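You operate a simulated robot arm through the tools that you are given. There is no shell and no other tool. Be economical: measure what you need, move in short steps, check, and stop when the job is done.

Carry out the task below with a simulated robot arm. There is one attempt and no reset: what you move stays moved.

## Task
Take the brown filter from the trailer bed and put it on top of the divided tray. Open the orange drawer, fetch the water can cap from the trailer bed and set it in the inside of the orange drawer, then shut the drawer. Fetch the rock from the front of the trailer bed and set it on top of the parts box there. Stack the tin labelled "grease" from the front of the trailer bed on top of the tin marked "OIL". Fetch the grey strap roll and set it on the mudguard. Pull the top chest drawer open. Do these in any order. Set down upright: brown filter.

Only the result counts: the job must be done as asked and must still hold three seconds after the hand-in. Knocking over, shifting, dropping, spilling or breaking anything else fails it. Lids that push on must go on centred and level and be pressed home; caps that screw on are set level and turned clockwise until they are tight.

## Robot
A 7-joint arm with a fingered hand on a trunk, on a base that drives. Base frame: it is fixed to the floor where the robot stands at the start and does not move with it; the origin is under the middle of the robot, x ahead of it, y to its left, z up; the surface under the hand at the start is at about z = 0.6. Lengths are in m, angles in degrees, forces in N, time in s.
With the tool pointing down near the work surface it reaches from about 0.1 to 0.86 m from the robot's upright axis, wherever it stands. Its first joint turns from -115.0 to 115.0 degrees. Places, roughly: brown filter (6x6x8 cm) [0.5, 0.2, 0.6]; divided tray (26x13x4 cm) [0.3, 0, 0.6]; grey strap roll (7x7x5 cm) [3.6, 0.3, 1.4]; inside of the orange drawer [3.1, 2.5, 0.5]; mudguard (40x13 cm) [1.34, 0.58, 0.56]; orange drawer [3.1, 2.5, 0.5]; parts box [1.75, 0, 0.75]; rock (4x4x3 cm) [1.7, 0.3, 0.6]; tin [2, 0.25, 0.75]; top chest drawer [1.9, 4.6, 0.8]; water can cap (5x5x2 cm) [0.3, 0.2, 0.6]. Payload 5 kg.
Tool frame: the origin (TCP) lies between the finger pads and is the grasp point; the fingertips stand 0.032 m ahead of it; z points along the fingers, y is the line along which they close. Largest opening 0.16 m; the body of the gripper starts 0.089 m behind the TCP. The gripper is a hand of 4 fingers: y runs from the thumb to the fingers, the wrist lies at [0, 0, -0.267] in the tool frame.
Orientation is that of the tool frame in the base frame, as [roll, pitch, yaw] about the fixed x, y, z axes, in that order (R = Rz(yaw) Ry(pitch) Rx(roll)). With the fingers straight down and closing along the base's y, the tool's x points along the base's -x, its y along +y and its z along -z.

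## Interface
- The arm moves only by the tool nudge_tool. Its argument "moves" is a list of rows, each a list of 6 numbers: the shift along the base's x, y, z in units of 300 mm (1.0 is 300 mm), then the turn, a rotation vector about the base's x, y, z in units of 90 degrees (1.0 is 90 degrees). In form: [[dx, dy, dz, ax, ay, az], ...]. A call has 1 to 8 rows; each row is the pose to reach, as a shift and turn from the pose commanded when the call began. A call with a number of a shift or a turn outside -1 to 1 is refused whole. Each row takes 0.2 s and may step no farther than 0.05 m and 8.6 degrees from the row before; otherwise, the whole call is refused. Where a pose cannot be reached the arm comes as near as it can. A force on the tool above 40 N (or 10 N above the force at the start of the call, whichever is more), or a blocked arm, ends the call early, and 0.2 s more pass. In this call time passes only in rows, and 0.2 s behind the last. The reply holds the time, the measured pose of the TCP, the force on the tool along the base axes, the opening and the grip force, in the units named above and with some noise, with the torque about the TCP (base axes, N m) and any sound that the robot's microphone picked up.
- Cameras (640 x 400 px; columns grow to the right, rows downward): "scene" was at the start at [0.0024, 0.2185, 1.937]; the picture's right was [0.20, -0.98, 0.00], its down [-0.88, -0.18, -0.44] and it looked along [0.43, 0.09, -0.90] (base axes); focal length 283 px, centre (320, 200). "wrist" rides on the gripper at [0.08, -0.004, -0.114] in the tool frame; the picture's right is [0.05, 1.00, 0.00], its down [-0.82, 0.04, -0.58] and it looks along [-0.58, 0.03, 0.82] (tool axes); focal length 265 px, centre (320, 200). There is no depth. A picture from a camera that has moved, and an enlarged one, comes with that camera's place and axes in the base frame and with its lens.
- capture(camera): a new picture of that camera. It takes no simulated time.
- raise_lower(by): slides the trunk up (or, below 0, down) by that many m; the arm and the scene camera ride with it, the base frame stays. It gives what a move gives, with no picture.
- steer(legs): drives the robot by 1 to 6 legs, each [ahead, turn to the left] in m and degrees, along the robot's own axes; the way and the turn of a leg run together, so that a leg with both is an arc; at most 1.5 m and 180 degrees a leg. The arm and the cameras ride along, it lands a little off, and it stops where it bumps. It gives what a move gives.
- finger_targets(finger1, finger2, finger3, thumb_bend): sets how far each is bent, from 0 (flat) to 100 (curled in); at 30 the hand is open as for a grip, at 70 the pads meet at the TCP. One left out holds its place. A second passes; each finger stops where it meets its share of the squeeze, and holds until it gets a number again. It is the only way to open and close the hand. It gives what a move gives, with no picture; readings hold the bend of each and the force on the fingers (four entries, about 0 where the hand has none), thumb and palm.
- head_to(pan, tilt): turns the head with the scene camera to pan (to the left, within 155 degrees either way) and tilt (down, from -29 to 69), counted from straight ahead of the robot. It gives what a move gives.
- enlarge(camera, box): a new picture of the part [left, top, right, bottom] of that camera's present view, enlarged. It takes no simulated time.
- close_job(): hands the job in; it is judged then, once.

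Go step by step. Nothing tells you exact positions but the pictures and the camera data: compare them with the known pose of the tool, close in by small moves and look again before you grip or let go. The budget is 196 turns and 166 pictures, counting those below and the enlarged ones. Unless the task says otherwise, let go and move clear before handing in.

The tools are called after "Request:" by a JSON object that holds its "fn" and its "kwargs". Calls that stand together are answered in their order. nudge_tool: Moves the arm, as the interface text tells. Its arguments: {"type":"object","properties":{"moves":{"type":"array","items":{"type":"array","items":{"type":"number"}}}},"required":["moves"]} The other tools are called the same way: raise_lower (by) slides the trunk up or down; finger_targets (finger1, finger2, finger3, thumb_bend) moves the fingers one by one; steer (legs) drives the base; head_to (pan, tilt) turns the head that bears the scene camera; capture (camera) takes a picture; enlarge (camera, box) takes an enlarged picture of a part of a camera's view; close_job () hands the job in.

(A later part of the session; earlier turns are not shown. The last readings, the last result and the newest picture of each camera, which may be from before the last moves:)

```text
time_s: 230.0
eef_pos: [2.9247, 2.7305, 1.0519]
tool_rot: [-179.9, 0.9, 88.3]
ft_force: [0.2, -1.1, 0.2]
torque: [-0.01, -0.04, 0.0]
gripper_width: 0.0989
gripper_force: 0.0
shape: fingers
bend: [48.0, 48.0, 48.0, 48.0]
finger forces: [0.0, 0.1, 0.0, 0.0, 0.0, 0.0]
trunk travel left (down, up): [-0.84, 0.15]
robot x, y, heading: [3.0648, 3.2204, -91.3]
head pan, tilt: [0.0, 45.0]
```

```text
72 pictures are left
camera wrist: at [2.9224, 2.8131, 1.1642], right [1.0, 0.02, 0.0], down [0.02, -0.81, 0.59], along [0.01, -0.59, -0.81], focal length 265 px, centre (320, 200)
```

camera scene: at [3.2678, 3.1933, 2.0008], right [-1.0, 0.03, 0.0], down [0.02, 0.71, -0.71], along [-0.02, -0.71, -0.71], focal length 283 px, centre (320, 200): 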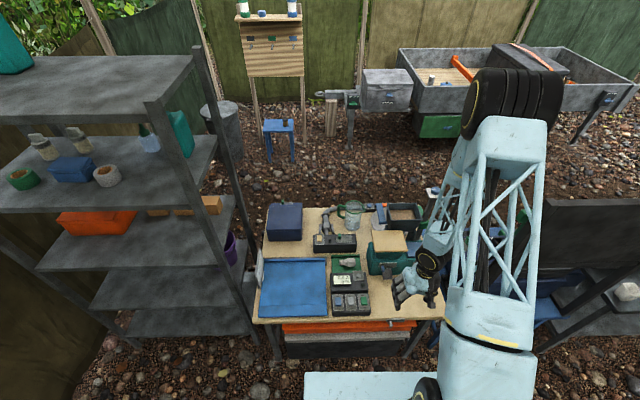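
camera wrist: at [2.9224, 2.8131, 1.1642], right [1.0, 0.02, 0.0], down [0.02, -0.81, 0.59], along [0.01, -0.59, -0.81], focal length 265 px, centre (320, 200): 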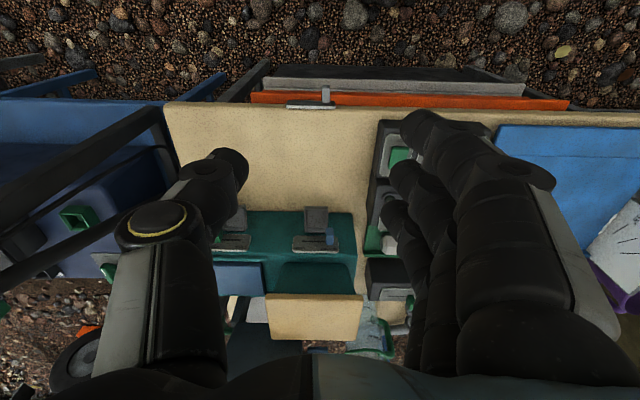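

Request:
{"fn": "enlarge", "kwargs": {"camera": "wrist", "box": [220, 50, 420, 130]}}

Request:
{"fn": "enlarge", "kwargs": {"camera": "scene", "box": [240, 280, 460, 380]}}

```text
3.20 times, centred on (320, 90) of wrist
camera zoom: at [2.9224, 2.8131, 1.1642], right [1.0, 0.02, 0.0], down [0.02, -0.81, 0.59], along [0.01, -0.59, -0.81], focal length 849 px, centre (320, 552)
```

zoom: 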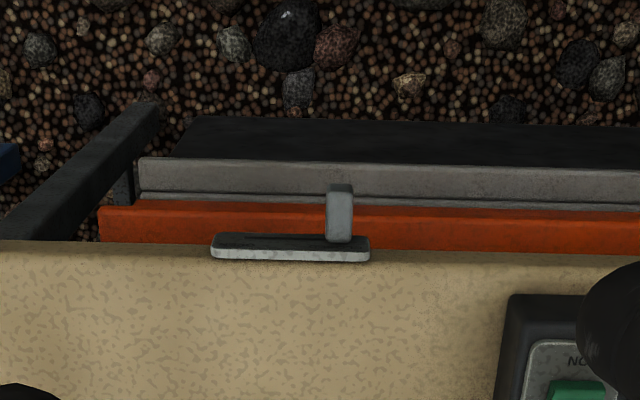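

```text
2.91 times, centred on (350, 330) of scene
camera zoom: at [3.2678, 3.1933, 2.0008], right [-1.0, 0.03, 0.0], down [0.02, 0.71, -0.71], along [-0.02, -0.71, -0.71], focal length 822 px, centre (233, -178)
```

zoom: 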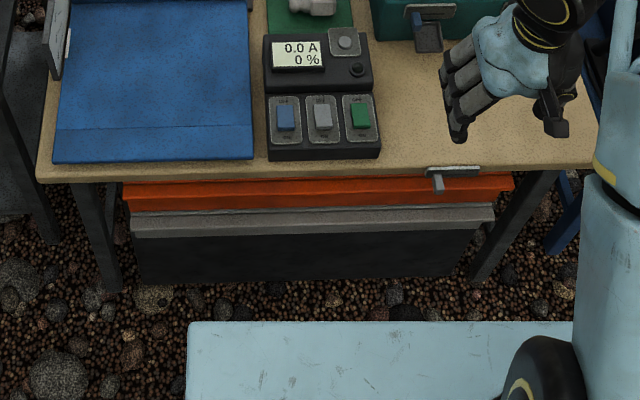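

The drawer has an orange front with a lip, and a grey T-shaped catch hangs over it. I'll back off 0.25 m, lower the trunk and tilt the hand to look at it level.

Request:
{"fn": "steer", "kwargs": {"legs": [[-0.25, 0]]}}

Request:
{"fn": "raise_lower", "kwargs": {"by": -0.3}}

Request:
{"fn": "nudge_tool", "kwargs": {"moves": [[0, 0, 0, -0.09, 0, 0], [0.02, 0, 0, -0.18, 0, 0], [0.04, 0, 0, -0.27, 0, 0], [0.06, 0, 0, -0.36, 0, 0], [0.08, 0, 0, -0.45, 0, 0], [0.1, 0, 0, -0.53, 0, 0]]}}

Request:
{"fn": "capture", "kwargs": {"camera": "wrist"}}

```text
time_s: 231.8
eef_pos: [2.932, 2.9834, 1.0524]
tool_rot: [-179.8, 0.8, 88.5]
ft_force: [0.6, 0.3, -0.4]
torque: [-0.07, -0.01, 0.01]
gripper_width: 0.0987
gripper_force: 0.0
shape: fingers
bend: [48.0, 48.0, 48.0, 48.0]
finger forces: [0.0, 0.1, 0.1, 0.0, 0.0, 0.0]
trunk travel left (down, up): [-0.84, 0.15]
robot x, y, heading: [3.0693, 3.4662, -91.4]
head pan, tilt: [0.0, 45.0]
```

```text
time_s: 234.8
eef_pos: [2.9328, 2.9813, 0.7521]
tool_rot: [-180.0, 0.9, 88.5]
ft_force: [0.3, -0.6, 0.4]
torque: [-0.01, 0.01, 0.02]
gripper_width: 0.0986
gripper_force: 0.2
shape: fingers
bend: [48.0, 48.0, 48.0, 48.0]
finger forces: [0.0, 0.0, 0.0, 0.0, 0.0, 0.1]
trunk travel left (down, up): [-0.54, 0.45]
robot x, y, heading: [3.0726, 3.4672, -91.5]
head pan, tilt: [0.0, 45.0]
```

```text
time_s: 236.2
eef_pos: [2.9603, 2.9803, 0.7512]
tool_rot: [178.5, 48.6, 87.6]
ft_force: [-0.4, -0.4, 0.0]
torque: [0.01, 0.05, 0.0]
gripper_width: 0.0989
gripper_force: 0.1
shape: fingers
bend: [48.0, 48.0, 48.0, 48.0]
finger forces: [0.0, 0.1, 0.0, 0.1, 0.0, 0.1]
trunk travel left (down, up): [-0.54, 0.45]
robot x, y, heading: [3.0717, 3.4665, -91.5]
head pan, tilt: [0.0, 45.0]
```

```text
69 pictures are left
camera wrist: at [2.9584, 3.119, 0.7655], right [1.0, 0.01, -0.02], down [0.02, -0.11, 0.99], along [0.01, -0.99, -0.11], focal length 265 px, centre (320, 200)
```

wrist: 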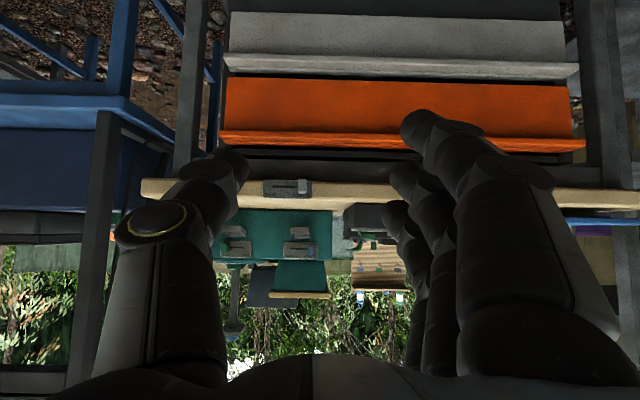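

The T-piece sits on the tabletop edge and doesn't block the drawer. The orange front (x 2.80–3.39) has a pull ledge at z≈0.60, y≈2.67. I'll level the hand and turn it so it can pinch the ledge vertically.

Request:
{"fn": "nudge_tool", "kwargs": {"moves": [[0.09, -0.1, 0, -0.092, 0, 0], [0.18, -0.2, 0, -0.184, 0, 0], [0.27, -0.3, 0, -0.276, 0, 0], [0.36, -0.4, 0, -0.368, 0, 0], [0.43, -0.5, 0, -0.46, 0, 0]]}}

Request:
{"fn": "nudge_tool", "kwargs": {"moves": [[0, 0, 0, 0, 0.092, 0], [0, 0, 0, 0, 0.184, 0], [0, 0, 0, 0, 0.276, 0], [0, 0, 0, 0, 0.368, 0], [0, 0, 0, 0, 0.46, 0], [0, 0, 0, 0, 0.552, 0], [0, 0, 0, 0, 0.644, 0], [0, 0, 0, 0, 0.736, 0]]}}

Request:
{"fn": "capture", "kwargs": {"camera": "wrist"}}

Request:
{"fn": "capture", "kwargs": {"camera": "scene"}}

```text
time_s: 237.4
eef_pos: [3.0931, 2.8322, 0.7522]
tool_rot: [88.0, 88.7, -2.2]
ft_force: [0.5, 0.6, 0.4]
torque: [-0.01, 0.0, -0.02]
gripper_width: 0.0987
gripper_force: 0.0
shape: fingers
bend: [48.0, 48.0, 48.0, 48.0]
finger forces: [0.1, 0.0, 0.0, 0.1, 0.0, 0.0]
trunk travel left (down, up): [-0.54, 0.45]
robot x, y, heading: [3.0702, 3.4703, -91.5]
head pan, tilt: [0.0, 45.0]
```

```text
time_s: 239.2
eef_pos: [3.0911, 2.8317, 0.7514]
tool_rot: [-89.9, 25.2, 180.0]
ft_force: [-0.5, 0.1, 0.5]
torque: [-0.03, 0.0, -0.01]
gripper_width: 0.0987
gripper_force: 0.0
shape: fingers
bend: [48.0, 48.0, 48.0, 48.0]
finger forces: [0.0, 0.0, 0.0, 0.1, 0.0, 0.0]
trunk travel left (down, up): [-0.54, 0.45]
robot x, y, heading: [3.0678, 3.4698, -91.4]
head pan, tilt: [0.0, 45.0]
```

```text
68 pictures are left
camera wrist: at [3.0162, 2.9453, 0.7205], right [0.38, 0.0, -0.93], down [0.76, 0.58, 0.31], along [0.53, -0.82, 0.22], focal length 265 px, centre (320, 200)
```

wrist: 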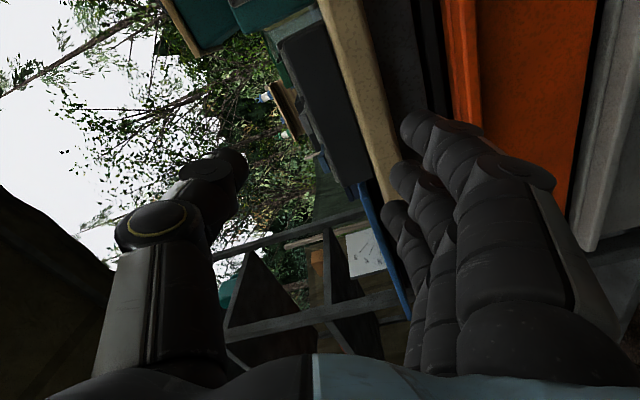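

```text
67 pictures are left
camera scene: at [3.275, 3.4444, 1.7008], right [-1.0, 0.03, 0.0], down [0.02, 0.71, -0.71], along [-0.02, -0.71, -0.71], focal length 283 px, centre (320, 200)
```

scene: 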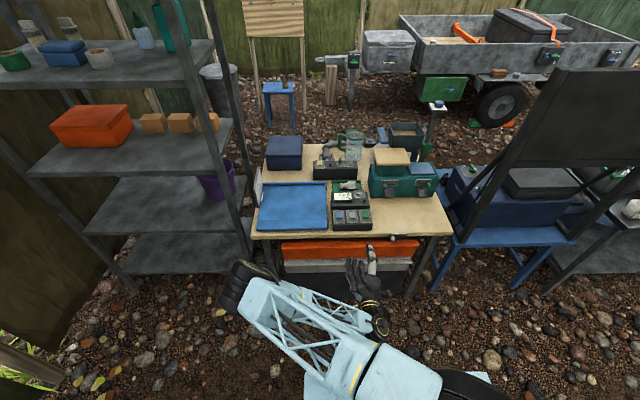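

The pose works. I'll finish the roll and lower to the ledge's height, still in front of it.

Request:
{"fn": "nudge_tool", "kwargs": {"moves": [[0, 0, -0.08, 0, 0.093, 0], [0, 0, -0.18, 0, 0.186, 0], [0, 0, -0.3, 0, 0.28, 0], [0, 0, -0.43, 0, 0.28, 0]]}}

Request:
{"fn": "capture", "kwargs": {"camera": "wrist"}}

Request:
{"fn": "enlarge", "kwargs": {"camera": "scene", "box": [260, 220, 440, 320]}}

```text
time_s: 240.0
eef_pos: [3.1061, 2.779, 0.7403]
tool_rot: [-84.1, 11.4, 175.1]
ft_force: [0.2, 0.4, 0.6]
torque: [0.01, 0.02, 0.02]
gripper_width: 0.0989
gripper_force: 0.0
shape: fingers
bend: [48.0, 48.0, 48.0, 48.0]
finger forces: [0.0, 0.1, 0.0, 0.1, 0.0, 0.0]
trunk travel left (down, up): [-0.54, 0.45]
robot x, y, heading: [3.0724, 3.4707, -91.6]
head pan, tilt: [0.0, 45.0]
stopped in row 3: the arm was blocked; the commanded pose is now the measured one
```

```text
66 pictures are left
camera wrist: at [3.0374, 2.898, 0.7162], right [0.14, -0.11, -0.98], down [0.86, 0.5, 0.06], along [0.48, -0.86, 0.17], focal length 265 px, centre (320, 200)
```

wrist: 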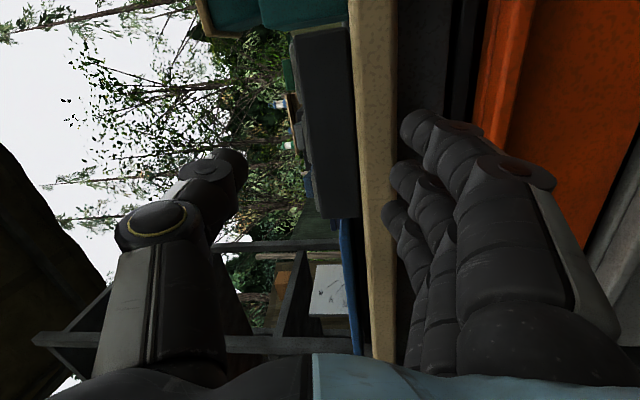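

```text
3.56 times, centred on (350, 270) of scene
camera zoom: at [3.2746, 3.4447, 1.7008], right [-1.0, 0.03, 0.0], down [0.02, 0.71, -0.71], along [-0.02, -0.71, -0.71], focal length 1005 px, centre (213, -49)
```

zoom: 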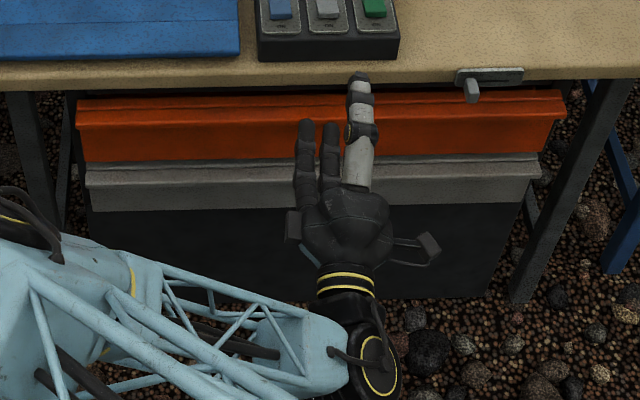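

The arm was blocked part-way (likely its own geometry). I'll try lowering with the present orientation in small steps.

Request:
{"fn": "nudge_tool", "kwargs": {"moves": [[0, 0.05, -0.05, 0, 0, 0], [0, 0.1, -0.12, 0, 0, 0], [0, 0.1, -0.2, 0, 0, 0], [0, 0.1, -0.3, 0, 0, 0], [0, 0.1, -0.4, 0, 0, 0], [0, 0.1, -0.46, 0, 0, 0]]}}

Request:
{"fn": "capture", "kwargs": {"camera": "scene"}}

```text
time_s: 241.1
eef_pos: [3.1554, 2.7568, 0.7126]
tool_rot: [-79.1, 19.3, 175.0]
ft_force: [-0.1, 0.3, 0.0]
torque: [0.03, 0.02, 0.02]
gripper_width: 0.0989
gripper_force: 0.0
shape: fingers
bend: [48.0, 48.0, 48.0, 48.0]
finger forces: [0.0, 0.0, 0.1, 0.0, 0.0, 0.1]
trunk travel left (down, up): [-0.54, 0.45]
robot x, y, heading: [3.0713, 3.4675, -91.7]
head pan, tilt: [0.0, 45.0]
stopped in row 5: the arm was blocked; the commanded pose is now the measured one
```

```text
64 pictures are left
camera scene: at [3.2745, 3.4446, 1.7008], right [-1.0, 0.03, 0.0], down [0.02, 0.71, -0.71], along [-0.02, -0.71, -0.71], focal length 283 px, centre (320, 200)
```

scene: 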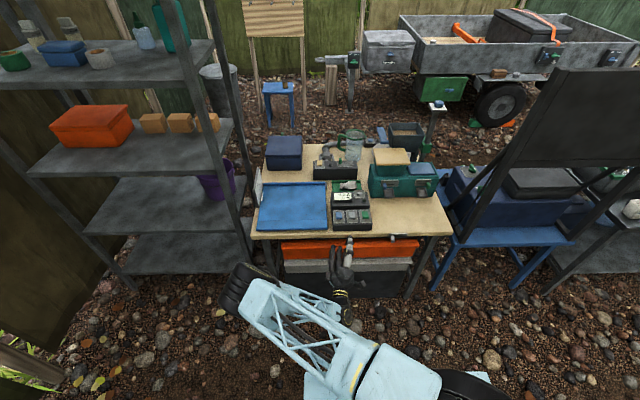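

The elbow is swinging low to the side, near the bench corner. I'll raise the trunk so the elbow stays high, then retry.

Request:
{"fn": "nudge_tool", "kwargs": {"moves": [[-0.05, 0.1, 0, 0, 0, 0], [-0.1, 0.22, 0.05, 0, 0, 0], [-0.15, 0.33, 0.1, 0, 0, 0]]}}

Request:
{"fn": "raise_lower", "kwargs": {"by": 0.3}}

Request:
{"fn": "capture", "kwargs": {"camera": "scene"}}

```text
time_s: 242.1
eef_pos: [3.0882, 2.845, 0.7533]
tool_rot: [-78.2, 20.3, 172.3]
ft_force: [-0.8, -0.5, 0.3]
torque: [0.04, 0.01, 0.02]
gripper_width: 0.0989
gripper_force: 0.0
shape: fingers
bend: [48.0, 48.0, 48.0, 48.0]
finger forces: [0.1, 0.0, 0.0, 0.1, 0.0, 0.0]
trunk travel left (down, up): [-0.54, 0.45]
robot x, y, heading: [3.069, 3.469, -91.6]
head pan, tilt: [0.0, 45.0]
stopped in row 3: the arm was blocked; the commanded pose is now the measured one
```

```text
time_s: 245.1
eef_pos: [3.0895, 2.8433, 1.0521]
tool_rot: [-78.1, 20.2, 172.4]
ft_force: [-0.3, -0.4, -0.6]
torque: [-0.02, -0.02, -0.03]
gripper_width: 0.099
gripper_force: 0.0
shape: fingers
bend: [48.0, 48.0, 48.0, 48.0]
finger forces: [0.1, 0.1, 0.0, 0.0, 0.0, 0.0]
trunk travel left (down, up): [-0.84, 0.15]
robot x, y, heading: [3.0652, 3.4686, -91.4]
head pan, tilt: [0.0, 45.0]
```

```text
63 pictures are left
camera scene: at [3.275, 3.4441, 2.0007], right [-1.0, 0.03, 0.0], down [0.02, 0.71, -0.71], along [-0.02, -0.71, -0.71], focal length 283 px, centre (320, 200)
```

scene: 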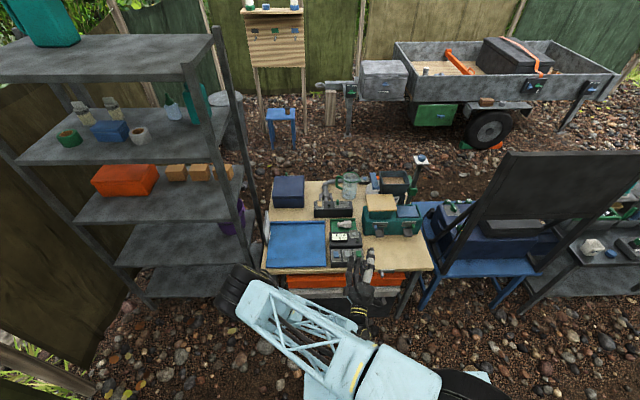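

The wrist joint seems at its limit in this roll direction. I'll unroll and go the opposite way (fingers on top, thumb below).

Request:
{"fn": "nudge_tool", "kwargs": {"moves": [[0, 0, 0, 0.0034, -0.0917, 0.0223], [0, 0, 0, 0.0068, -0.1834, 0.0446], [0, 0, 0, 0.0102, -0.2751, 0.0669], [0, 0, 0, 0.0137, -0.3668, 0.0892], [0, 0, 0, 0.0171, -0.4585, 0.1114], [0, 0, 0, 0.0205, -0.55, 0.1337], [0, 0, 0, 0.024, -0.642, 0.156], [0, 0, 0, 0.0274, -0.7335, 0.178]]}}

Request:
{"fn": "nudge_tool", "kwargs": {"moves": [[0, 0, 0, 0, -0.093, 0], [0, 0, 0, 0, -0.186, 0], [0, 0, 0, 0, -0.279, 0], [0, 0, 0, 0, -0.372, 0], [0, 0, 0, 0, -0.465, 0], [0, 0, 0, 0, -0.558, 0], [0, 0, 0, 0, -0.651, 0], [0, 0, 0, 0, -0.744, 0]]}}

Request:
{"fn": "capture", "kwargs": {"camera": "scene"}}

```text
time_s: 246.9
eef_pos: [3.0866, 2.8437, 1.052]
tool_rot: [-87.8, 86.0, -178.7]
ft_force: [0.1, -0.4, 1.0]
torque: [-0.01, -0.01, -0.02]
gripper_width: 0.099
gripper_force: 0.0
shape: fingers
bend: [48.0, 48.0, 48.0, 48.0]
finger forces: [0.0, 0.1, 0.0, 0.0, 0.1, 0.1]
trunk travel left (down, up): [-0.84, 0.15]
robot x, y, heading: [3.074, 3.4687, -91.7]
head pan, tilt: [0.0, 45.0]
```

```text
time_s: 248.7
eef_pos: [3.0882, 2.8445, 1.052]
tool_rot: [90.9, 27.2, -0.1]
ft_force: [-0.1, 0.3, 0.3]
torque: [0.0, -0.01, 0.04]
gripper_width: 0.0991
gripper_force: 0.0
shape: fingers
bend: [48.0, 48.0, 48.0, 48.0]
finger forces: [0.0, 0.0, 0.0, 0.0, 0.1, 0.1]
trunk travel left (down, up): [-0.84, 0.15]
robot x, y, heading: [3.0704, 3.4686, -91.3]
head pan, tilt: [0.0, 45.0]
```

```text
62 pictures are left
camera scene: at [3.2741, 3.4439, 2.0008], right [-1.0, 0.03, 0.0], down [0.02, 0.71, -0.71], along [-0.02, -0.71, -0.71], focal length 283 px, centre (320, 200)
```

scene: 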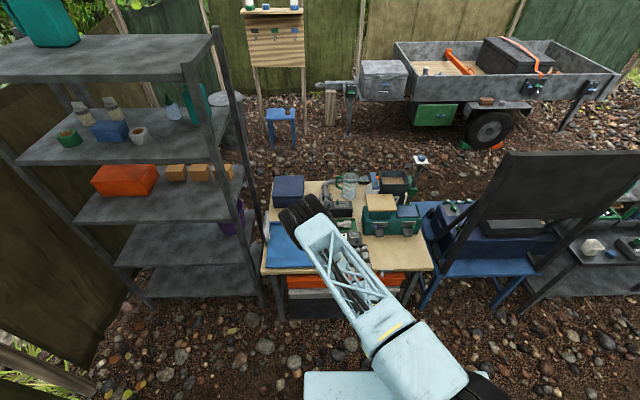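

Elbow now stays high. I'll finish the roll and then lower the trunk to bring the hand to ledge height.

Request:
{"fn": "nudge_tool", "kwargs": {"moves": [[0, 0, 0, 0, -0.0755, 0], [0, 0, 0, 0, -0.151, 0], [0, 0, 0, 0, -0.2265, 0], [0, 0, 0, 0, -0.302, 0]]}}

Request:
{"fn": "raise_lower", "kwargs": {"by": -0.35}}

Request:
{"fn": "capture", "kwargs": {"camera": "wrist"}}

Request:
{"fn": "capture", "kwargs": {"camera": "scene"}}

```text
time_s: 249.7
eef_pos: [3.0874, 2.8443, 1.0514]
tool_rot: [90.9, -0.1, -0.1]
ft_force: [-1.0, -0.3, -0.3]
torque: [0.02, 0.0, 0.04]
gripper_width: 0.0991
gripper_force: 0.1
shape: fingers
bend: [48.0, 48.0, 48.0, 48.0]
finger forces: [0.0, 0.1, 0.0, 0.0, 0.0, 0.0]
trunk travel left (down, up): [-0.84, 0.15]
robot x, y, heading: [3.07, 3.4662, -91.3]
head pan, tilt: [0.0, 45.0]
```

```text
time_s: 253.1
eef_pos: [3.0874, 2.8454, 0.701]
tool_rot: [90.9, -0.1, -0.2]
ft_force: [1.1, 0.5, 0.0]
torque: [0.01, 0.02, 0.0]
gripper_width: 0.0987
gripper_force: 0.1
shape: fingers
bend: [48.0, 48.0, 48.0, 48.0]
finger forces: [0.0, 0.0, 0.0, 0.1, 0.0, 0.0]
trunk travel left (down, up): [-0.49, 0.5]
robot x, y, heading: [3.0709, 3.4683, -91.4]
head pan, tilt: [0.0, 45.0]
```

```text
61 pictures are left
camera wrist: at [3.1673, 2.9583, 0.6979], right [0.05, -0.02, 1.0], down [-0.81, 0.58, 0.05], along [-0.58, -0.82, 0.02], focal length 265 px, centre (320, 200)
```

wrist: 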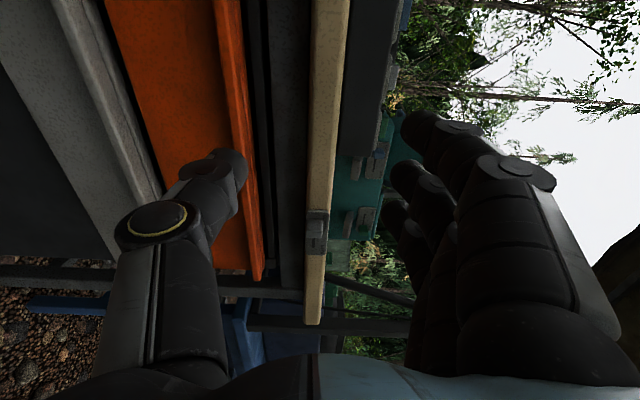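

```text
60 pictures are left
camera scene: at [3.2747, 3.4442, 1.6508], right [-1.0, 0.03, 0.0], down [0.02, 0.71, -0.71], along [-0.02, -0.71, -0.71], focal length 283 px, centre (320, 200)
```

scene: 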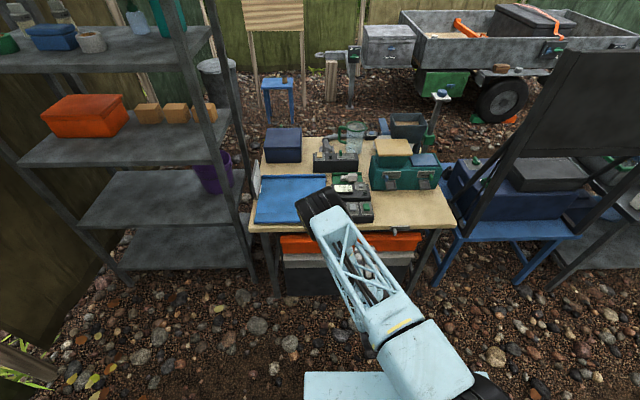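

The ledge shows in profile: z≈0.598–0.62, outer edge y≈2.677. I'll narrow the hand, lower to z≈0.609 and come close.

Request:
{"fn": "finger_targets", "kwargs": {"finger1": 55, "finger2": 55, "finger3": 55, "thumb_bend": 55}}

Request:
{"fn": "nudge_tool", "kwargs": {"moves": [[0, 0, -0.1, 0, 0, 0], [0, 0, -0.2, 0, 0, 0], [0, 0, -0.307, 0, 0, 0], [0, -0.12, -0.307, 0, 0, 0], [0, -0.24, -0.307, 0, 0, 0], [0, -0.36, -0.307, 0, 0, 0]]}}

Request:
{"fn": "capture", "kwargs": {"camera": "wrist"}}

```text
time_s: 254.1
eef_pos: [3.0883, 2.8451, 0.7002]
tool_rot: [90.9, -0.1, -0.1]
ft_force: [-0.1, 0.4, -0.1]
torque: [0.01, 0.05, 0.01]
gripper_width: 0.0725
gripper_force: 0.0
shape: fingers
bend: [55.0, 55.0, 55.0, 55.0]
finger forces: [0.0, 0.0, 0.0, 0.1, 0.0, 0.0]
trunk travel left (down, up): [-0.49, 0.5]
robot x, y, heading: [3.0723, 3.471, -91.7]
head pan, tilt: [0.0, 45.0]
```

```text
time_s: 255.5
eef_pos: [3.0881, 2.7371, 0.6083]
tool_rot: [91.1, 0.1, -0.1]
ft_force: [0.3, 0.9, 0.3]
torque: [0.0, -0.03, 0.0]
gripper_width: 0.0724
gripper_force: 0.1
shape: fingers
bend: [55.0, 55.0, 55.0, 55.0]
finger forces: [0.0, 0.1, 0.0, 0.1, 0.0, 0.1]
trunk travel left (down, up): [-0.49, 0.5]
robot x, y, heading: [3.0716, 3.469, -91.5]
head pan, tilt: [0.0, 45.0]
```

```text
59 pictures are left
camera wrist: at [3.1684, 2.8504, 0.6054], right [0.05, -0.02, 1.0], down [-0.81, 0.58, 0.05], along [-0.58, -0.82, 0.02], focal length 265 px, centre (320, 200)
```

wrist: 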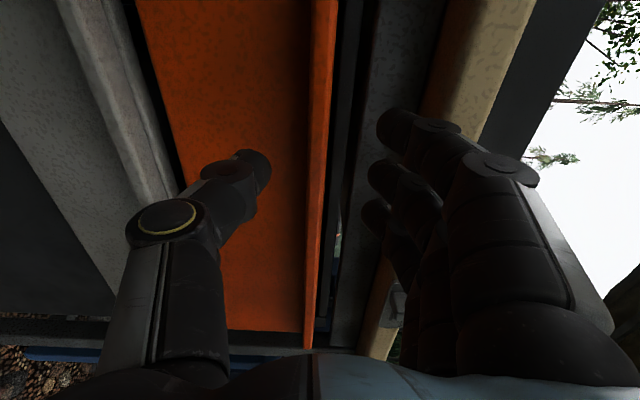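

Ledge is z 0.597–0.613 and protrudes about 2.4 cm. I'll advance ~4.5 cm so the pads straddle it.

Request:
{"fn": "nudge_tool", "kwargs": {"moves": [[0, -0.05, -0.01, 0, 0, 0], [0, -0.1, -0.01, 0, 0, 0], [0, -0.13, -0.01, 0, 0, 0], [0, -0.15, -0.01, 0, 0, 0]]}}

Request:
{"fn": "capture", "kwargs": {"camera": "wrist"}}

```text
time_s: 256.5
eef_pos: [3.0871, 2.692, 0.6057]
tool_rot: [91.0, 0.0, -0.2]
ft_force: [0.4, 0.7, 0.4]
torque: [0.01, 0.0, 0.01]
gripper_width: 0.0723
gripper_force: 0.0
shape: fingers
bend: [55.0, 55.0, 55.0, 55.0]
finger forces: [0.0, 0.0, 0.0, 0.0, 0.0, 0.1]
trunk travel left (down, up): [-0.49, 0.5]
robot x, y, heading: [3.0668, 3.4676, -91.5]
head pan, tilt: [0.0, 45.0]
```

```text
58 pictures are left
camera wrist: at [3.1675, 2.8053, 0.6027], right [0.05, -0.02, 1.0], down [-0.81, 0.58, 0.05], along [-0.58, -0.82, 0.02], focal length 265 px, centre (320, 200)
```

wrist: 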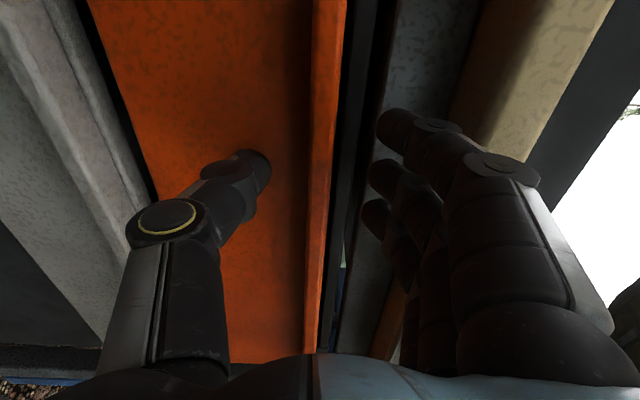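

No contact yet; pads straddle the ledge. Closing.

Request:
{"fn": "finger_targets", "kwargs": {"finger1": 72, "finger2": 72, "finger3": 72, "thumb_bend": 72}}

Request:
{"fn": "capture", "kwargs": {"camera": "wrist"}}

```text
time_s: 257.5
eef_pos: [3.0883, 2.6925, 0.6075]
tool_rot: [90.9, 0.0, -0.1]
ft_force: [-0.7, -0.9, 5.7]
torque: [-0.09, 0.0, -0.01]
gripper_width: 0.0294
gripper_force: 12.1
shape: fingers
bend: [70.0, 70.0, 70.0, 69.0]
finger forces: [5.0, 5.1, 5.1, 0.1, 9.6, 0.1]
trunk travel left (down, up): [-0.49, 0.5]
robot x, y, heading: [3.0697, 3.4706, -91.4]
head pan, tilt: [0.0, 45.0]
```

```text
57 pictures are left
camera wrist: at [3.1675, 2.8054, 0.6032], right [0.05, -0.02, 1.0], down [-0.81, 0.58, 0.05], along [-0.58, -0.82, 0.02], focal length 265 px, centre (320, 200)
```

wrist: 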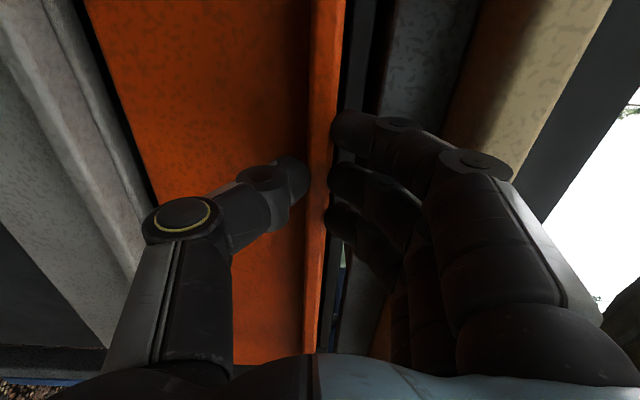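

Pinched. I'll squeeze harder and pull along +y.

Request:
{"fn": "finger_targets", "kwargs": {"finger1": 88, "finger2": 88, "finger3": 88, "thumb_bend": 88}}

Request:
{"fn": "nudge_tool", "kwargs": {"moves": [[0, 0.05, 0, 0, 0, 0], [0, 0.1, 0, 0, 0, 0], [0, 0.16, 0, 0, 0, 0], [0, 0.22, 0, 0, 0, 0], [0, 0.28, 0, 0, 0, 0]]}}

Request:
{"fn": "capture", "kwargs": {"camera": "wrist"}}

```text
time_s: 258.5
eef_pos: [3.089, 2.6925, 0.6071]
tool_rot: [91.0, 0.0, -0.1]
ft_force: [-0.1, -1.8, 8.9]
torque: [-0.37, -0.02, -0.03]
gripper_width: 0.0289
gripper_force: 24.8
shape: fingers
bend: [71.0, 71.0, 71.0, 69.0]
finger forces: [9.8, 9.8, 9.8, 0.0, 20.4, 0.0]
trunk travel left (down, up): [-0.49, 0.5]
robot x, y, heading: [3.0729, 3.4689, -91.7]
head pan, tilt: [0.0, 45.0]
```

```text
time_s: 259.7
eef_pos: [3.0883, 2.7774, 0.6062]
tool_rot: [90.9, 0.0, -0.1]
ft_force: [-2.3, 1.1, 8.9]
torque: [-0.35, -0.01, -0.04]
gripper_width: 0.0286
gripper_force: 24.5
shape: fingers
bend: [71.0, 71.0, 71.0, 69.0]
finger forces: [9.7, 9.7, 9.6, 0.0, 19.8, 0.0]
trunk travel left (down, up): [-0.49, 0.5]
robot x, y, heading: [3.0668, 3.4738, -91.5]
head pan, tilt: [0.0, 45.0]
```

```text
56 pictures are left
camera wrist: at [3.1677, 2.8906, 0.6033], right [0.05, -0.02, 1.0], down [-0.81, 0.58, 0.05], along [-0.58, -0.82, 0.02], focal length 265 px, centre (320, 200)
```

wrist: 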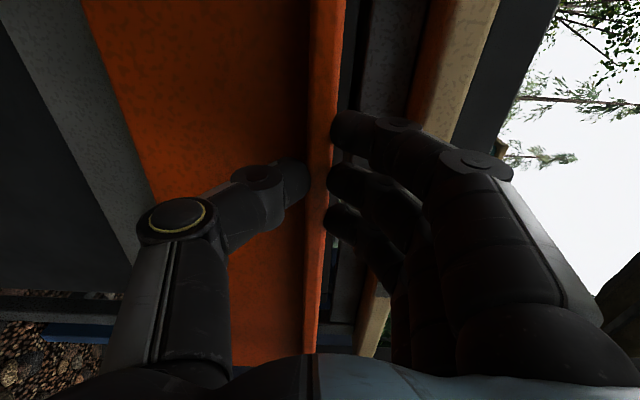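

The drawer is coming out. I'll keep pulling 0.14 m more.

Request:
{"fn": "nudge_tool", "kwargs": {"moves": [[0, 0.06, 0, 0, 0, 0], [0, 0.12, 0, 0, 0, 0], [0, 0.18, 0, 0, 0, 0], [0, 0.24, 0, 0, 0, 0], [0, 0.3, 0, 0, 0, 0], [0, 0.36, 0, 0, 0, 0], [0, 0.42, 0, 0, 0, 0], [0, 0.48, 0, 0, 0, 0]]}}

Request:
{"fn": "enlarge", "kwargs": {"camera": "scene", "box": [220, 200, 460, 350]}}

```text
time_s: 261.5
eef_pos: [3.0863, 2.9204, 0.6079]
tool_rot: [91.0, 0.1, 0.0]
ft_force: [9.6, 1.3, -0.1]
torque: [-0.13, 0.02, 0.16]
gripper_width: 0.0284
gripper_force: 23.5
shape: fingers
bend: [71.0, 71.0, 71.0, 69.0]
finger forces: [7.8, 8.0, 8.1, 0.0, 23.4, 0.0]
trunk travel left (down, up): [-0.49, 0.5]
robot x, y, heading: [3.0698, 3.4697, -91.6]
head pan, tilt: [0.0, 45.0]
```

```text
2.67 times, centred on (340, 275) of scene
camera zoom: at [3.2751, 3.4441, 1.6506], right [-1.0, 0.03, 0.0], down [0.02, 0.71, -0.71], along [-0.02, -0.71, -0.71], focal length 754 px, centre (267, 0)
```

zoom: 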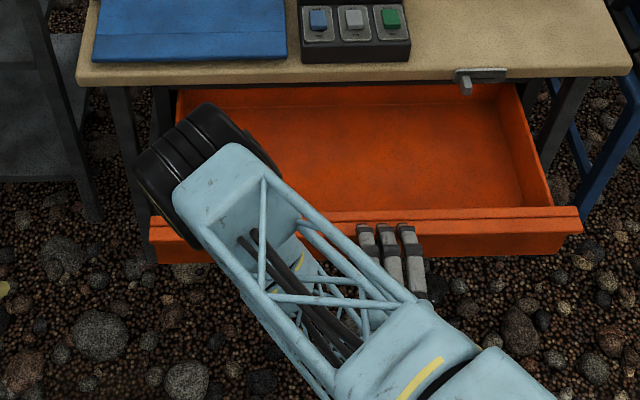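

The drawer is open about 0.23 m. I'll release and back the hand off.

Request:
{"fn": "finger_targets", "kwargs": {"finger1": 54, "finger2": 54, "finger3": 54, "thumb_bend": 50}}

Request:
{"fn": "steer", "kwargs": {"legs": [[-0.1, 0]]}}

Request:
{"fn": "raise_lower", "kwargs": {"by": 0.45}}

Request:
{"fn": "enlarge", "kwargs": {"camera": "scene", "box": [220, 180, 460, 330]}}

```text
time_s: 262.5
eef_pos: [3.0871, 2.9198, 0.6069]
tool_rot: [90.9, 0.0, -0.1]
ft_force: [-0.8, -0.5, -0.3]
torque: [0.03, 0.0, 0.03]
gripper_width: 0.0827
gripper_force: 0.1
shape: fingers
bend: [54.0, 54.0, 54.0, 50.0]
finger forces: [0.0, 0.0, 0.0, 0.0, 0.0, 0.0]
trunk travel left (down, up): [-0.49, 0.5]
robot x, y, heading: [3.0702, 3.468, -91.8]
head pan, tilt: [0.0, 45.0]
```

```text
time_s: 263.6
eef_pos: [3.0903, 3.0239, 0.6065]
tool_rot: [91.0, 0.0, -0.2]
ft_force: [-0.3, -0.2, -0.6]
torque: [-0.01, 0.02, 0.0]
gripper_width: 0.0827
gripper_force: 0.0
shape: fingers
bend: [54.0, 54.0, 54.0, 50.0]
finger forces: [0.0, 0.1, 0.0, 0.1, 0.1, 0.1]
trunk travel left (down, up): [-0.49, 0.5]
robot x, y, heading: [3.0763, 3.5706, -91.6]
head pan, tilt: [0.0, 45.0]
```

```text
refused: 0.45 is not a number from -0.4 to 0.4
```

```text
2.67 times, centred on (340, 255) of scene
camera zoom: at [3.2775, 3.5473, 1.6508], right [-1.0, 0.03, 0.0], down [0.02, 0.71, -0.71], along [-0.02, -0.71, -0.71], focal length 754 px, centre (267, 53)
```

zoom: 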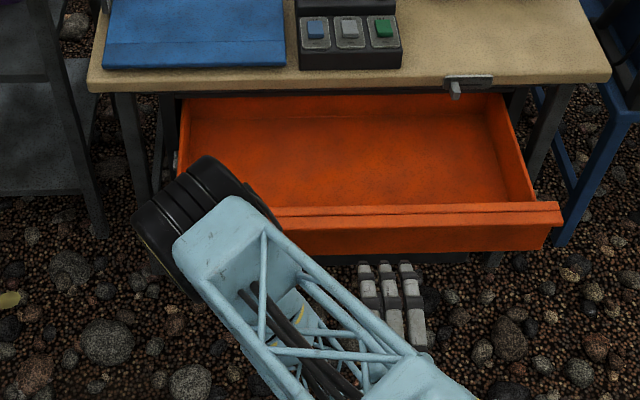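

The drawer stays open. Next, the chest: raise the trunk, drive west and face the wooden table.

Request:
{"fn": "raise_lower", "kwargs": {"by": 0.4}}

Request:
{"fn": "steer", "kwargs": {"legs": [[0, -88.5], [1.2, 0], [0, -90]]}}

Request:
{"fn": "head_to", "kwargs": {"pan": 0, "tilt": 45}}

Request:
{"fn": "capture", "kwargs": {"camera": "scene"}}

Request:
{"fn": "capture", "kwargs": {"camera": "wrist"}}

```text
time_s: 267.5
eef_pos: [3.0903, 3.0232, 1.0085]
tool_rot: [90.9, 0.0, 0.0]
ft_force: [0.1, 0.1, -0.7]
torque: [0.01, 0.05, -0.01]
gripper_width: 0.0825
gripper_force: 0.0
shape: fingers
bend: [54.0, 54.0, 54.0, 50.0]
finger forces: [0.1, 0.0, 0.0, 0.1, 0.1, 0.0]
trunk travel left (down, up): [-0.89, 0.1]
robot x, y, heading: [3.0747, 3.5744, -91.7]
head pan, tilt: [0.0, 45.0]
```

```text
time_s: 281.5
eef_pos: [1.8549, 4.1267, 1.0066]
tool_rot: [90.9, 0.0, -178.2]
ft_force: [0.1, -0.4, -0.3]
torque: [-0.04, 0.01, -0.01]
gripper_width: 0.0828
gripper_force: 0.1
shape: fingers
bend: [54.0, 54.0, 54.0, 50.0]
finger forces: [0.0, 0.0, 0.0, 0.1, 0.0, 0.0]
trunk travel left (down, up): [-0.89, 0.1]
robot x, y, heading: [1.8892, 3.5747, 90.3]
head pan, tilt: [0.0, 45.0]
```

```text
time_s: 282.1
eef_pos: [1.8548, 4.1257, 1.007]
tool_rot: [90.8, 0.0, -178.2]
ft_force: [-0.4, 0.1, -0.2]
torque: [0.0, 0.01, 0.01]
gripper_width: 0.0826
gripper_force: 0.1
shape: fingers
bend: [54.0, 54.0, 54.0, 50.0]
finger forces: [0.0, 0.0, 0.0, 0.0, 0.1, 0.0]
trunk travel left (down, up): [-0.89, 0.1]
robot x, y, heading: [1.8875, 3.5767, 90.3]
head pan, tilt: [0.0, 45.0]
```

```text
53 pictures are left
camera scene: at [1.6862, 3.601, 2.0507], right [1.0, 0.01, 0.0], down [0.0, -0.71, -0.71], along [0.0, 0.71, -0.71], focal length 283 px, centre (320, 200)
```

scene: 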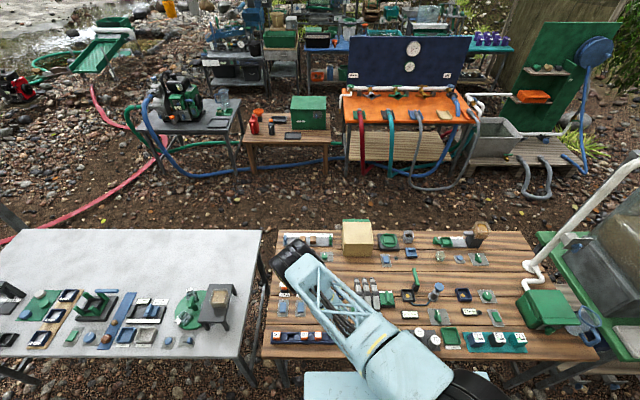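

```text
52 pictures are left
camera wrist: at [1.777, 4.0094, 1.0042], right [-0.05, 0.01, 1.0], down [0.83, -0.55, 0.05], along [0.55, 0.83, 0.02], focal length 265 px, centre (320, 200)
```

wrist: 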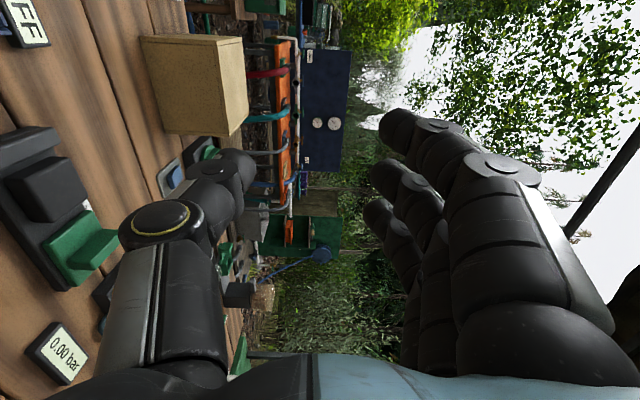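

Request:
{"fn": "enlarge", "kwargs": {"camera": "scene", "box": [290, 200, 430, 300]}}

Request:
{"fn": "enlarge", "kwargs": {"camera": "wrist", "box": [130, 0, 300, 200]}}

```text
4.00 times, centred on (360, 250) of scene
camera zoom: at [1.6862, 3.601, 2.0507], right [1.0, 0.01, 0.0], down [0.0, -0.71, -0.71], along [0.0, 0.71, -0.71], focal length 1130 px, centre (160, 0)
```

zoom: 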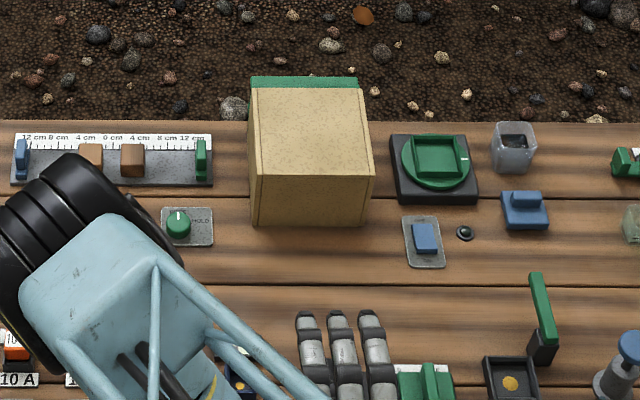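

```text
2.00 times, centred on (215, 100) of wrist
camera zoom: at [1.777, 4.0094, 1.0042], right [-0.05, 0.01, 1.0], down [0.83, -0.55, 0.05], along [0.55, 0.83, 0.02], focal length 531 px, centre (530, 400)
```

zoom: 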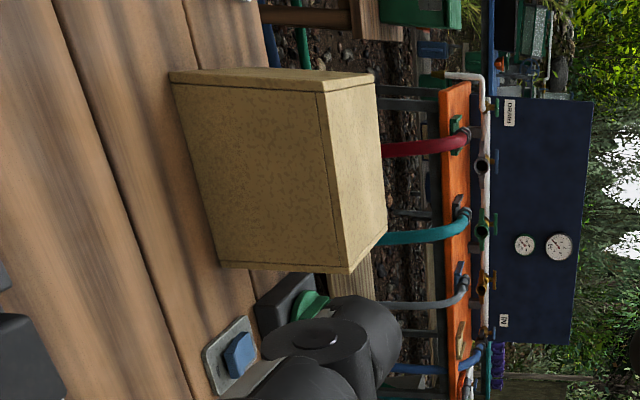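

The chest's drawers face +y (a green front strip is seen at the back), so I must go round the white table's left end to the third aisle.

Request:
{"fn": "steer", "kwargs": {"legs": [[0, 89.7], [1.2, 0], [1.21, 0], [0, -90]]}}

Request:
{"fn": "head_to", "kwargs": {"pan": 0, "tilt": 40}}

Request:
{"fn": "capture", "kwargs": {"camera": "scene"}}

```text
time_s: 301.7
eef_pos: [-0.5443, 4.0393, 1.0077]
tool_rot: [90.9, 0.0, -174.0]
ft_force: [-0.5, -0.1, 0.2]
torque: [0.0, 0.0, -0.01]
gripper_width: 0.0828
gripper_force: 0.1
shape: fingers
bend: [54.0, 54.0, 54.0, 50.0]
finger forces: [0.0, 0.0, 0.0, 0.1, 0.0, 0.0]
trunk travel left (down, up): [-0.89, 0.1]
robot x, y, heading: [-0.4688, 3.4949, 94.5]
head pan, tilt: [0.0, 45.0]
```

```text
time_s: 302.4
eef_pos: [-0.5468, 4.0377, 1.0066]
tool_rot: [91.0, 0.0, -174.0]
ft_force: [0.5, -0.4, 0.2]
torque: [0.0, 0.02, -0.02]
gripper_width: 0.0829
gripper_force: 0.1
shape: fingers
bend: [54.0, 54.0, 54.0, 50.0]
finger forces: [0.0, 0.1, 0.1, 0.1, 0.0, 0.0]
trunk travel left (down, up): [-0.89, 0.1]
robot x, y, heading: [-0.47, 3.491, 94.7]
head pan, tilt: [0.0, 40.0]
```

```text
49 pictures are left
camera scene: at [-0.6747, 3.5055, 2.058], right [1.0, 0.08, 0.0], down [0.05, -0.64, -0.77], along [-0.06, 0.76, -0.64], focal length 283 px, centre (320, 200)
```

scene: 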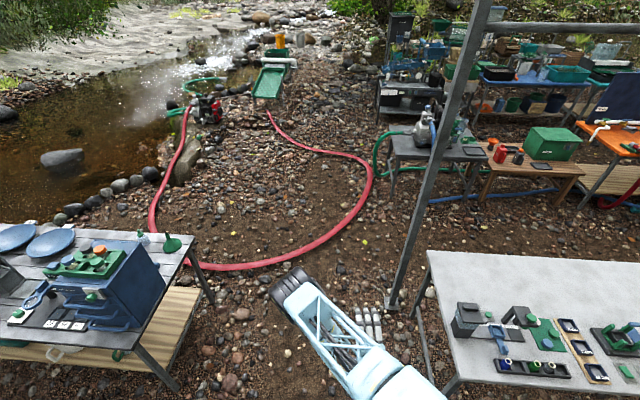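

A tent pole stands at (-0.22, 4.71) and a pink hose loops to the north-west. I'll pass between them via (-0.75, 4.95).

Request:
{"fn": "steer", "kwargs": {"legs": [[0, 6.3], [1.48, 0], [0, -70]]}}

Request:
{"fn": "head_to", "kwargs": {"pan": 0, "tilt": 40}}

Request:
{"fn": "capture", "kwargs": {"camera": "scene"}}

```text
time_s: 313.5
eef_pos: [-0.2931, 5.2624, 1.0074]
tool_rot: [90.9, -0.1, 122.3]
ft_force: [-0.1, -0.5, 0.1]
torque: [0.02, 0.03, -0.01]
gripper_width: 0.0827
gripper_force: 0.0
shape: fingers
bend: [54.0, 54.0, 54.0, 50.0]
finger forces: [0.1, 0.0, 0.1, 0.0, 0.0, 0.0]
trunk travel left (down, up): [-0.89, 0.1]
robot x, y, heading: [-0.7474, 4.9533, 31.2]
head pan, tilt: [0.0, 40.0]
```

```text
time_s: 314.1
eef_pos: [-0.2932, 5.2624, 1.0067]
tool_rot: [90.9, -0.1, 122.3]
ft_force: [0.7, -0.3, -1.4]
torque: [-0.01, 0.0, 0.02]
gripper_width: 0.0828
gripper_force: 0.1
shape: fingers
bend: [54.0, 54.0, 54.0, 50.0]
finger forces: [0.0, 0.1, 0.0, 0.0, 0.0, 0.1]
trunk travel left (down, up): [-0.89, 0.1]
robot x, y, heading: [-0.7473, 4.9562, 30.8]
head pan, tilt: [0.0, 40.0]
```

```text
48 pictures are left
camera scene: at [-0.8298, 5.1447, 2.058], right [0.51, -0.86, 0.0], down [-0.55, -0.33, -0.77], along [0.66, 0.39, -0.64], focal length 283 px, centre (320, 200)
```

scene: 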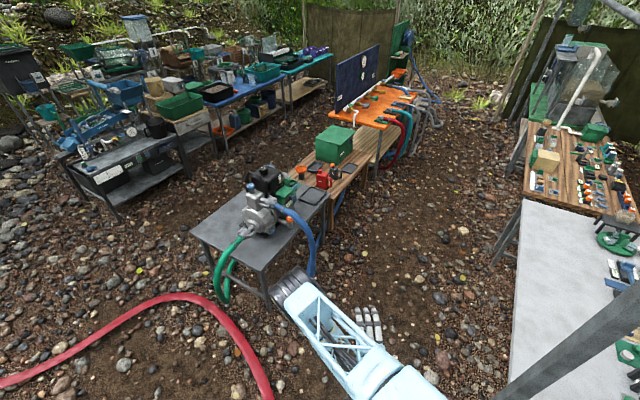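

Clear way between the pump table and the white table. Driving on to x≈1.89, y≈5.35.

Request:
{"fn": "steer", "kwargs": {"legs": [[0.78, 0], [0, -31], [1.0, 0], [0.95, 0], [0, -90]]}}

Request:
{"fn": "head_to", "kwargs": {"pan": 0, "tilt": 50}}

Request:
{"fn": "capture", "kwargs": {"camera": "scene"}}

Request:
{"fn": "capture", "kwargs": {"camera": "wrist"}}

```text
time_s: 333.1
eef_pos: [1.9048, 4.8387, 1.0072]
tool_rot: [90.9, -0.1, 3.1]
ft_force: [0.0, -0.2, -0.4]
torque: [-0.01, 0.0, -0.01]
gripper_width: 0.0828
gripper_force: 0.1
shape: fingers
bend: [54.0, 54.0, 54.0, 50.0]
finger forces: [0.0, 0.1, 0.0, 0.0, 0.0, 0.0]
trunk travel left (down, up): [-0.89, 0.1]
robot x, y, heading: [1.8581, 5.3828, -88.2]
head pan, tilt: [0.0, 40.0]
```

```text
time_s: 333.8
eef_pos: [1.9054, 4.8378, 1.0072]
tool_rot: [90.8, -0.1, 3.1]
ft_force: [-0.5, 0.2, 1.2]
torque: [0.0, 0.0, -0.02]
gripper_width: 0.0828
gripper_force: 0.0
shape: fingers
bend: [54.0, 54.0, 54.0, 50.0]
finger forces: [0.0, 0.1, 0.1, 0.1, 0.0, 0.0]
trunk travel left (down, up): [-0.89, 0.1]
robot x, y, heading: [1.8611, 5.3829, -88.3]
head pan, tilt: [0.0, 50.0]
```

```text
47 pictures are left
camera scene: at [2.0641, 5.3763, 2.0439], right [-1.0, -0.03, 0.0], down [-0.02, 0.77, -0.64], along [0.02, -0.64, -0.77], focal length 283 px, centre (320, 200)
```

scene: 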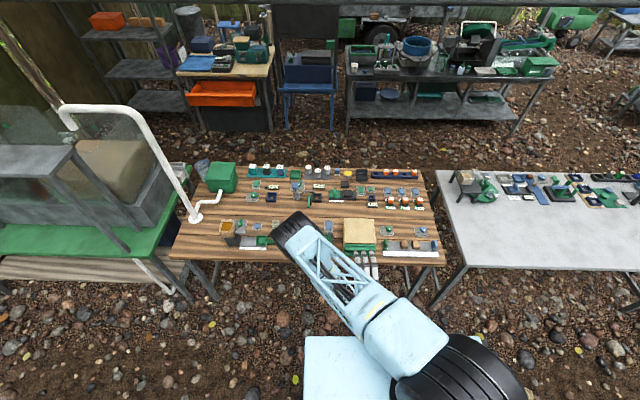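

```text
46 pictures are left
camera wrist: at [1.9786, 4.9559, 1.0043], right [0.05, -0.01, 1.0], down [-0.85, 0.53, 0.05], along [-0.53, -0.85, 0.02], focal length 265 px, centre (320, 200)
```

wrist: 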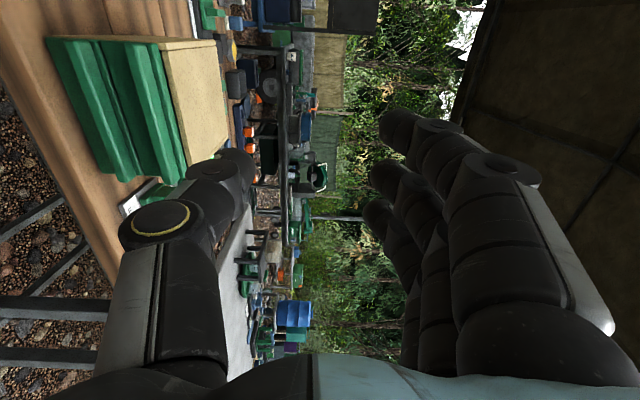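

Two green drawers with ledges face me. I'll zoom to locate the top one's ledge.

Request:
{"fn": "enlarge", "kwargs": {"camera": "wrist", "box": [30, 20, 250, 220]}}

Request:
{"fn": "enlarge", "kwargs": {"camera": "scene", "box": [320, 200, 420, 280]}}

```text
2.00 times, centred on (140, 120) of wrist
camera zoom: at [1.9786, 4.9559, 1.0043], right [0.05, -0.01, 1.0], down [-0.85, 0.53, 0.05], along [-0.53, -0.85, 0.02], focal length 531 px, centre (680, 360)
```

zoom: 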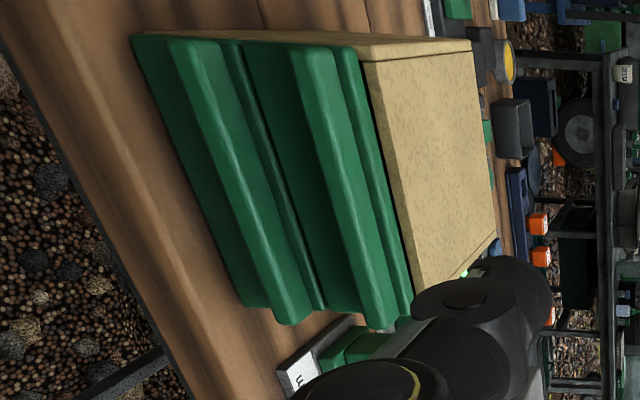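

```text
5.00 times, centred on (370, 240) of scene
camera zoom: at [2.0641, 5.3763, 2.0439], right [-1.0, -0.03, 0.0], down [-0.02, 0.77, -0.64], along [0.02, -0.64, -0.77], focal length 1413 px, centre (70, 0)
```

zoom: 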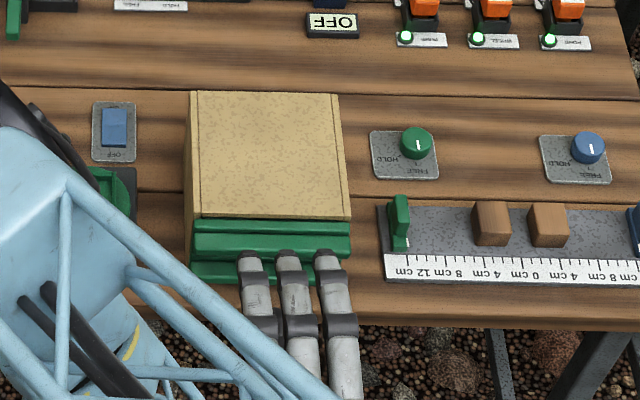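

Top drawer's ledge: outer edge y≈4.648, z≈0.814, x 1.81–1.96. I'll set a narrow grip, lower the trunk 0.19 m and come up in front of it.

Request:
{"fn": "finger_targets", "kwargs": {"finger1": 57, "finger2": 57, "finger3": 57, "thumb_bend": 63}}

Request:
{"fn": "raise_lower", "kwargs": {"by": -0.19}}

Request:
{"fn": "nudge_tool", "kwargs": {"moves": [[-0.03, -0.07, 0, 0, 0, -0.017], [-0.06, -0.14, 0, 0, 0, -0.034], [-0.06, -0.25, 0, 0, 0, -0.034], [-0.06, -0.36, 0, 0, 0, -0.034]]}}

Request:
{"fn": "capture", "kwargs": {"camera": "wrist"}}

```text
time_s: 334.8
eef_pos: [1.907, 4.8381, 1.0084]
tool_rot: [90.9, -0.1, 3.1]
ft_force: [-0.8, 0.7, 0.0]
torque: [-0.02, 0.0, 0.01]
gripper_width: 0.0562
gripper_force: 0.0
shape: fingers
bend: [56.0, 56.0, 56.0, 63.0]
finger forces: [0.1, 0.0, 0.0, 0.0, 0.0, 0.0]
trunk travel left (down, up): [-0.89, 0.1]
robot x, y, heading: [1.859, 5.3863, -88.7]
head pan, tilt: [0.0, 50.0]
```

```text
time_s: 336.9
eef_pos: [1.9057, 4.8387, 0.8179]
tool_rot: [90.8, 0.1, 3.0]
ft_force: [-0.7, -0.5, -0.2]
torque: [0.01, 0.01, 0.0]
gripper_width: 0.0561
gripper_force: 0.0
shape: fingers
bend: [56.0, 56.0, 56.0, 63.0]
finger forces: [0.0, 0.0, 0.0, 0.0, 0.0, 0.1]
trunk travel left (down, up): [-0.7, 0.29]
robot x, y, heading: [1.857, 5.3866, -88.4]
head pan, tilt: [0.0, 50.0]
```

```text
time_s: 337.9
eef_pos: [1.8882, 4.7309, 0.8176]
tool_rot: [91.1, 0.0, 0.0]
ft_force: [0.0, -0.3, 0.0]
torque: [0.03, -0.04, -0.04]
gripper_width: 0.0559
gripper_force: 0.1
shape: fingers
bend: [56.0, 56.0, 56.0, 63.0]
finger forces: [0.1, 0.0, 0.0, 0.0, 0.0, 0.1]
trunk travel left (down, up): [-0.7, 0.29]
robot x, y, heading: [1.8566, 5.3868, -88.1]
head pan, tilt: [0.0, 50.0]
```

```text
43 pictures are left
camera wrist: at [1.9669, 4.8439, 0.8144], right [0.05, -0.02, 1.0], down [-0.82, 0.58, 0.05], along [-0.58, -0.82, 0.02], focal length 265 px, centre (320, 200)
```

wrist: 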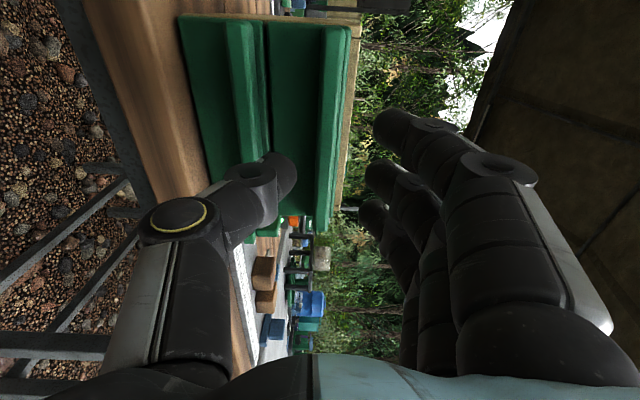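

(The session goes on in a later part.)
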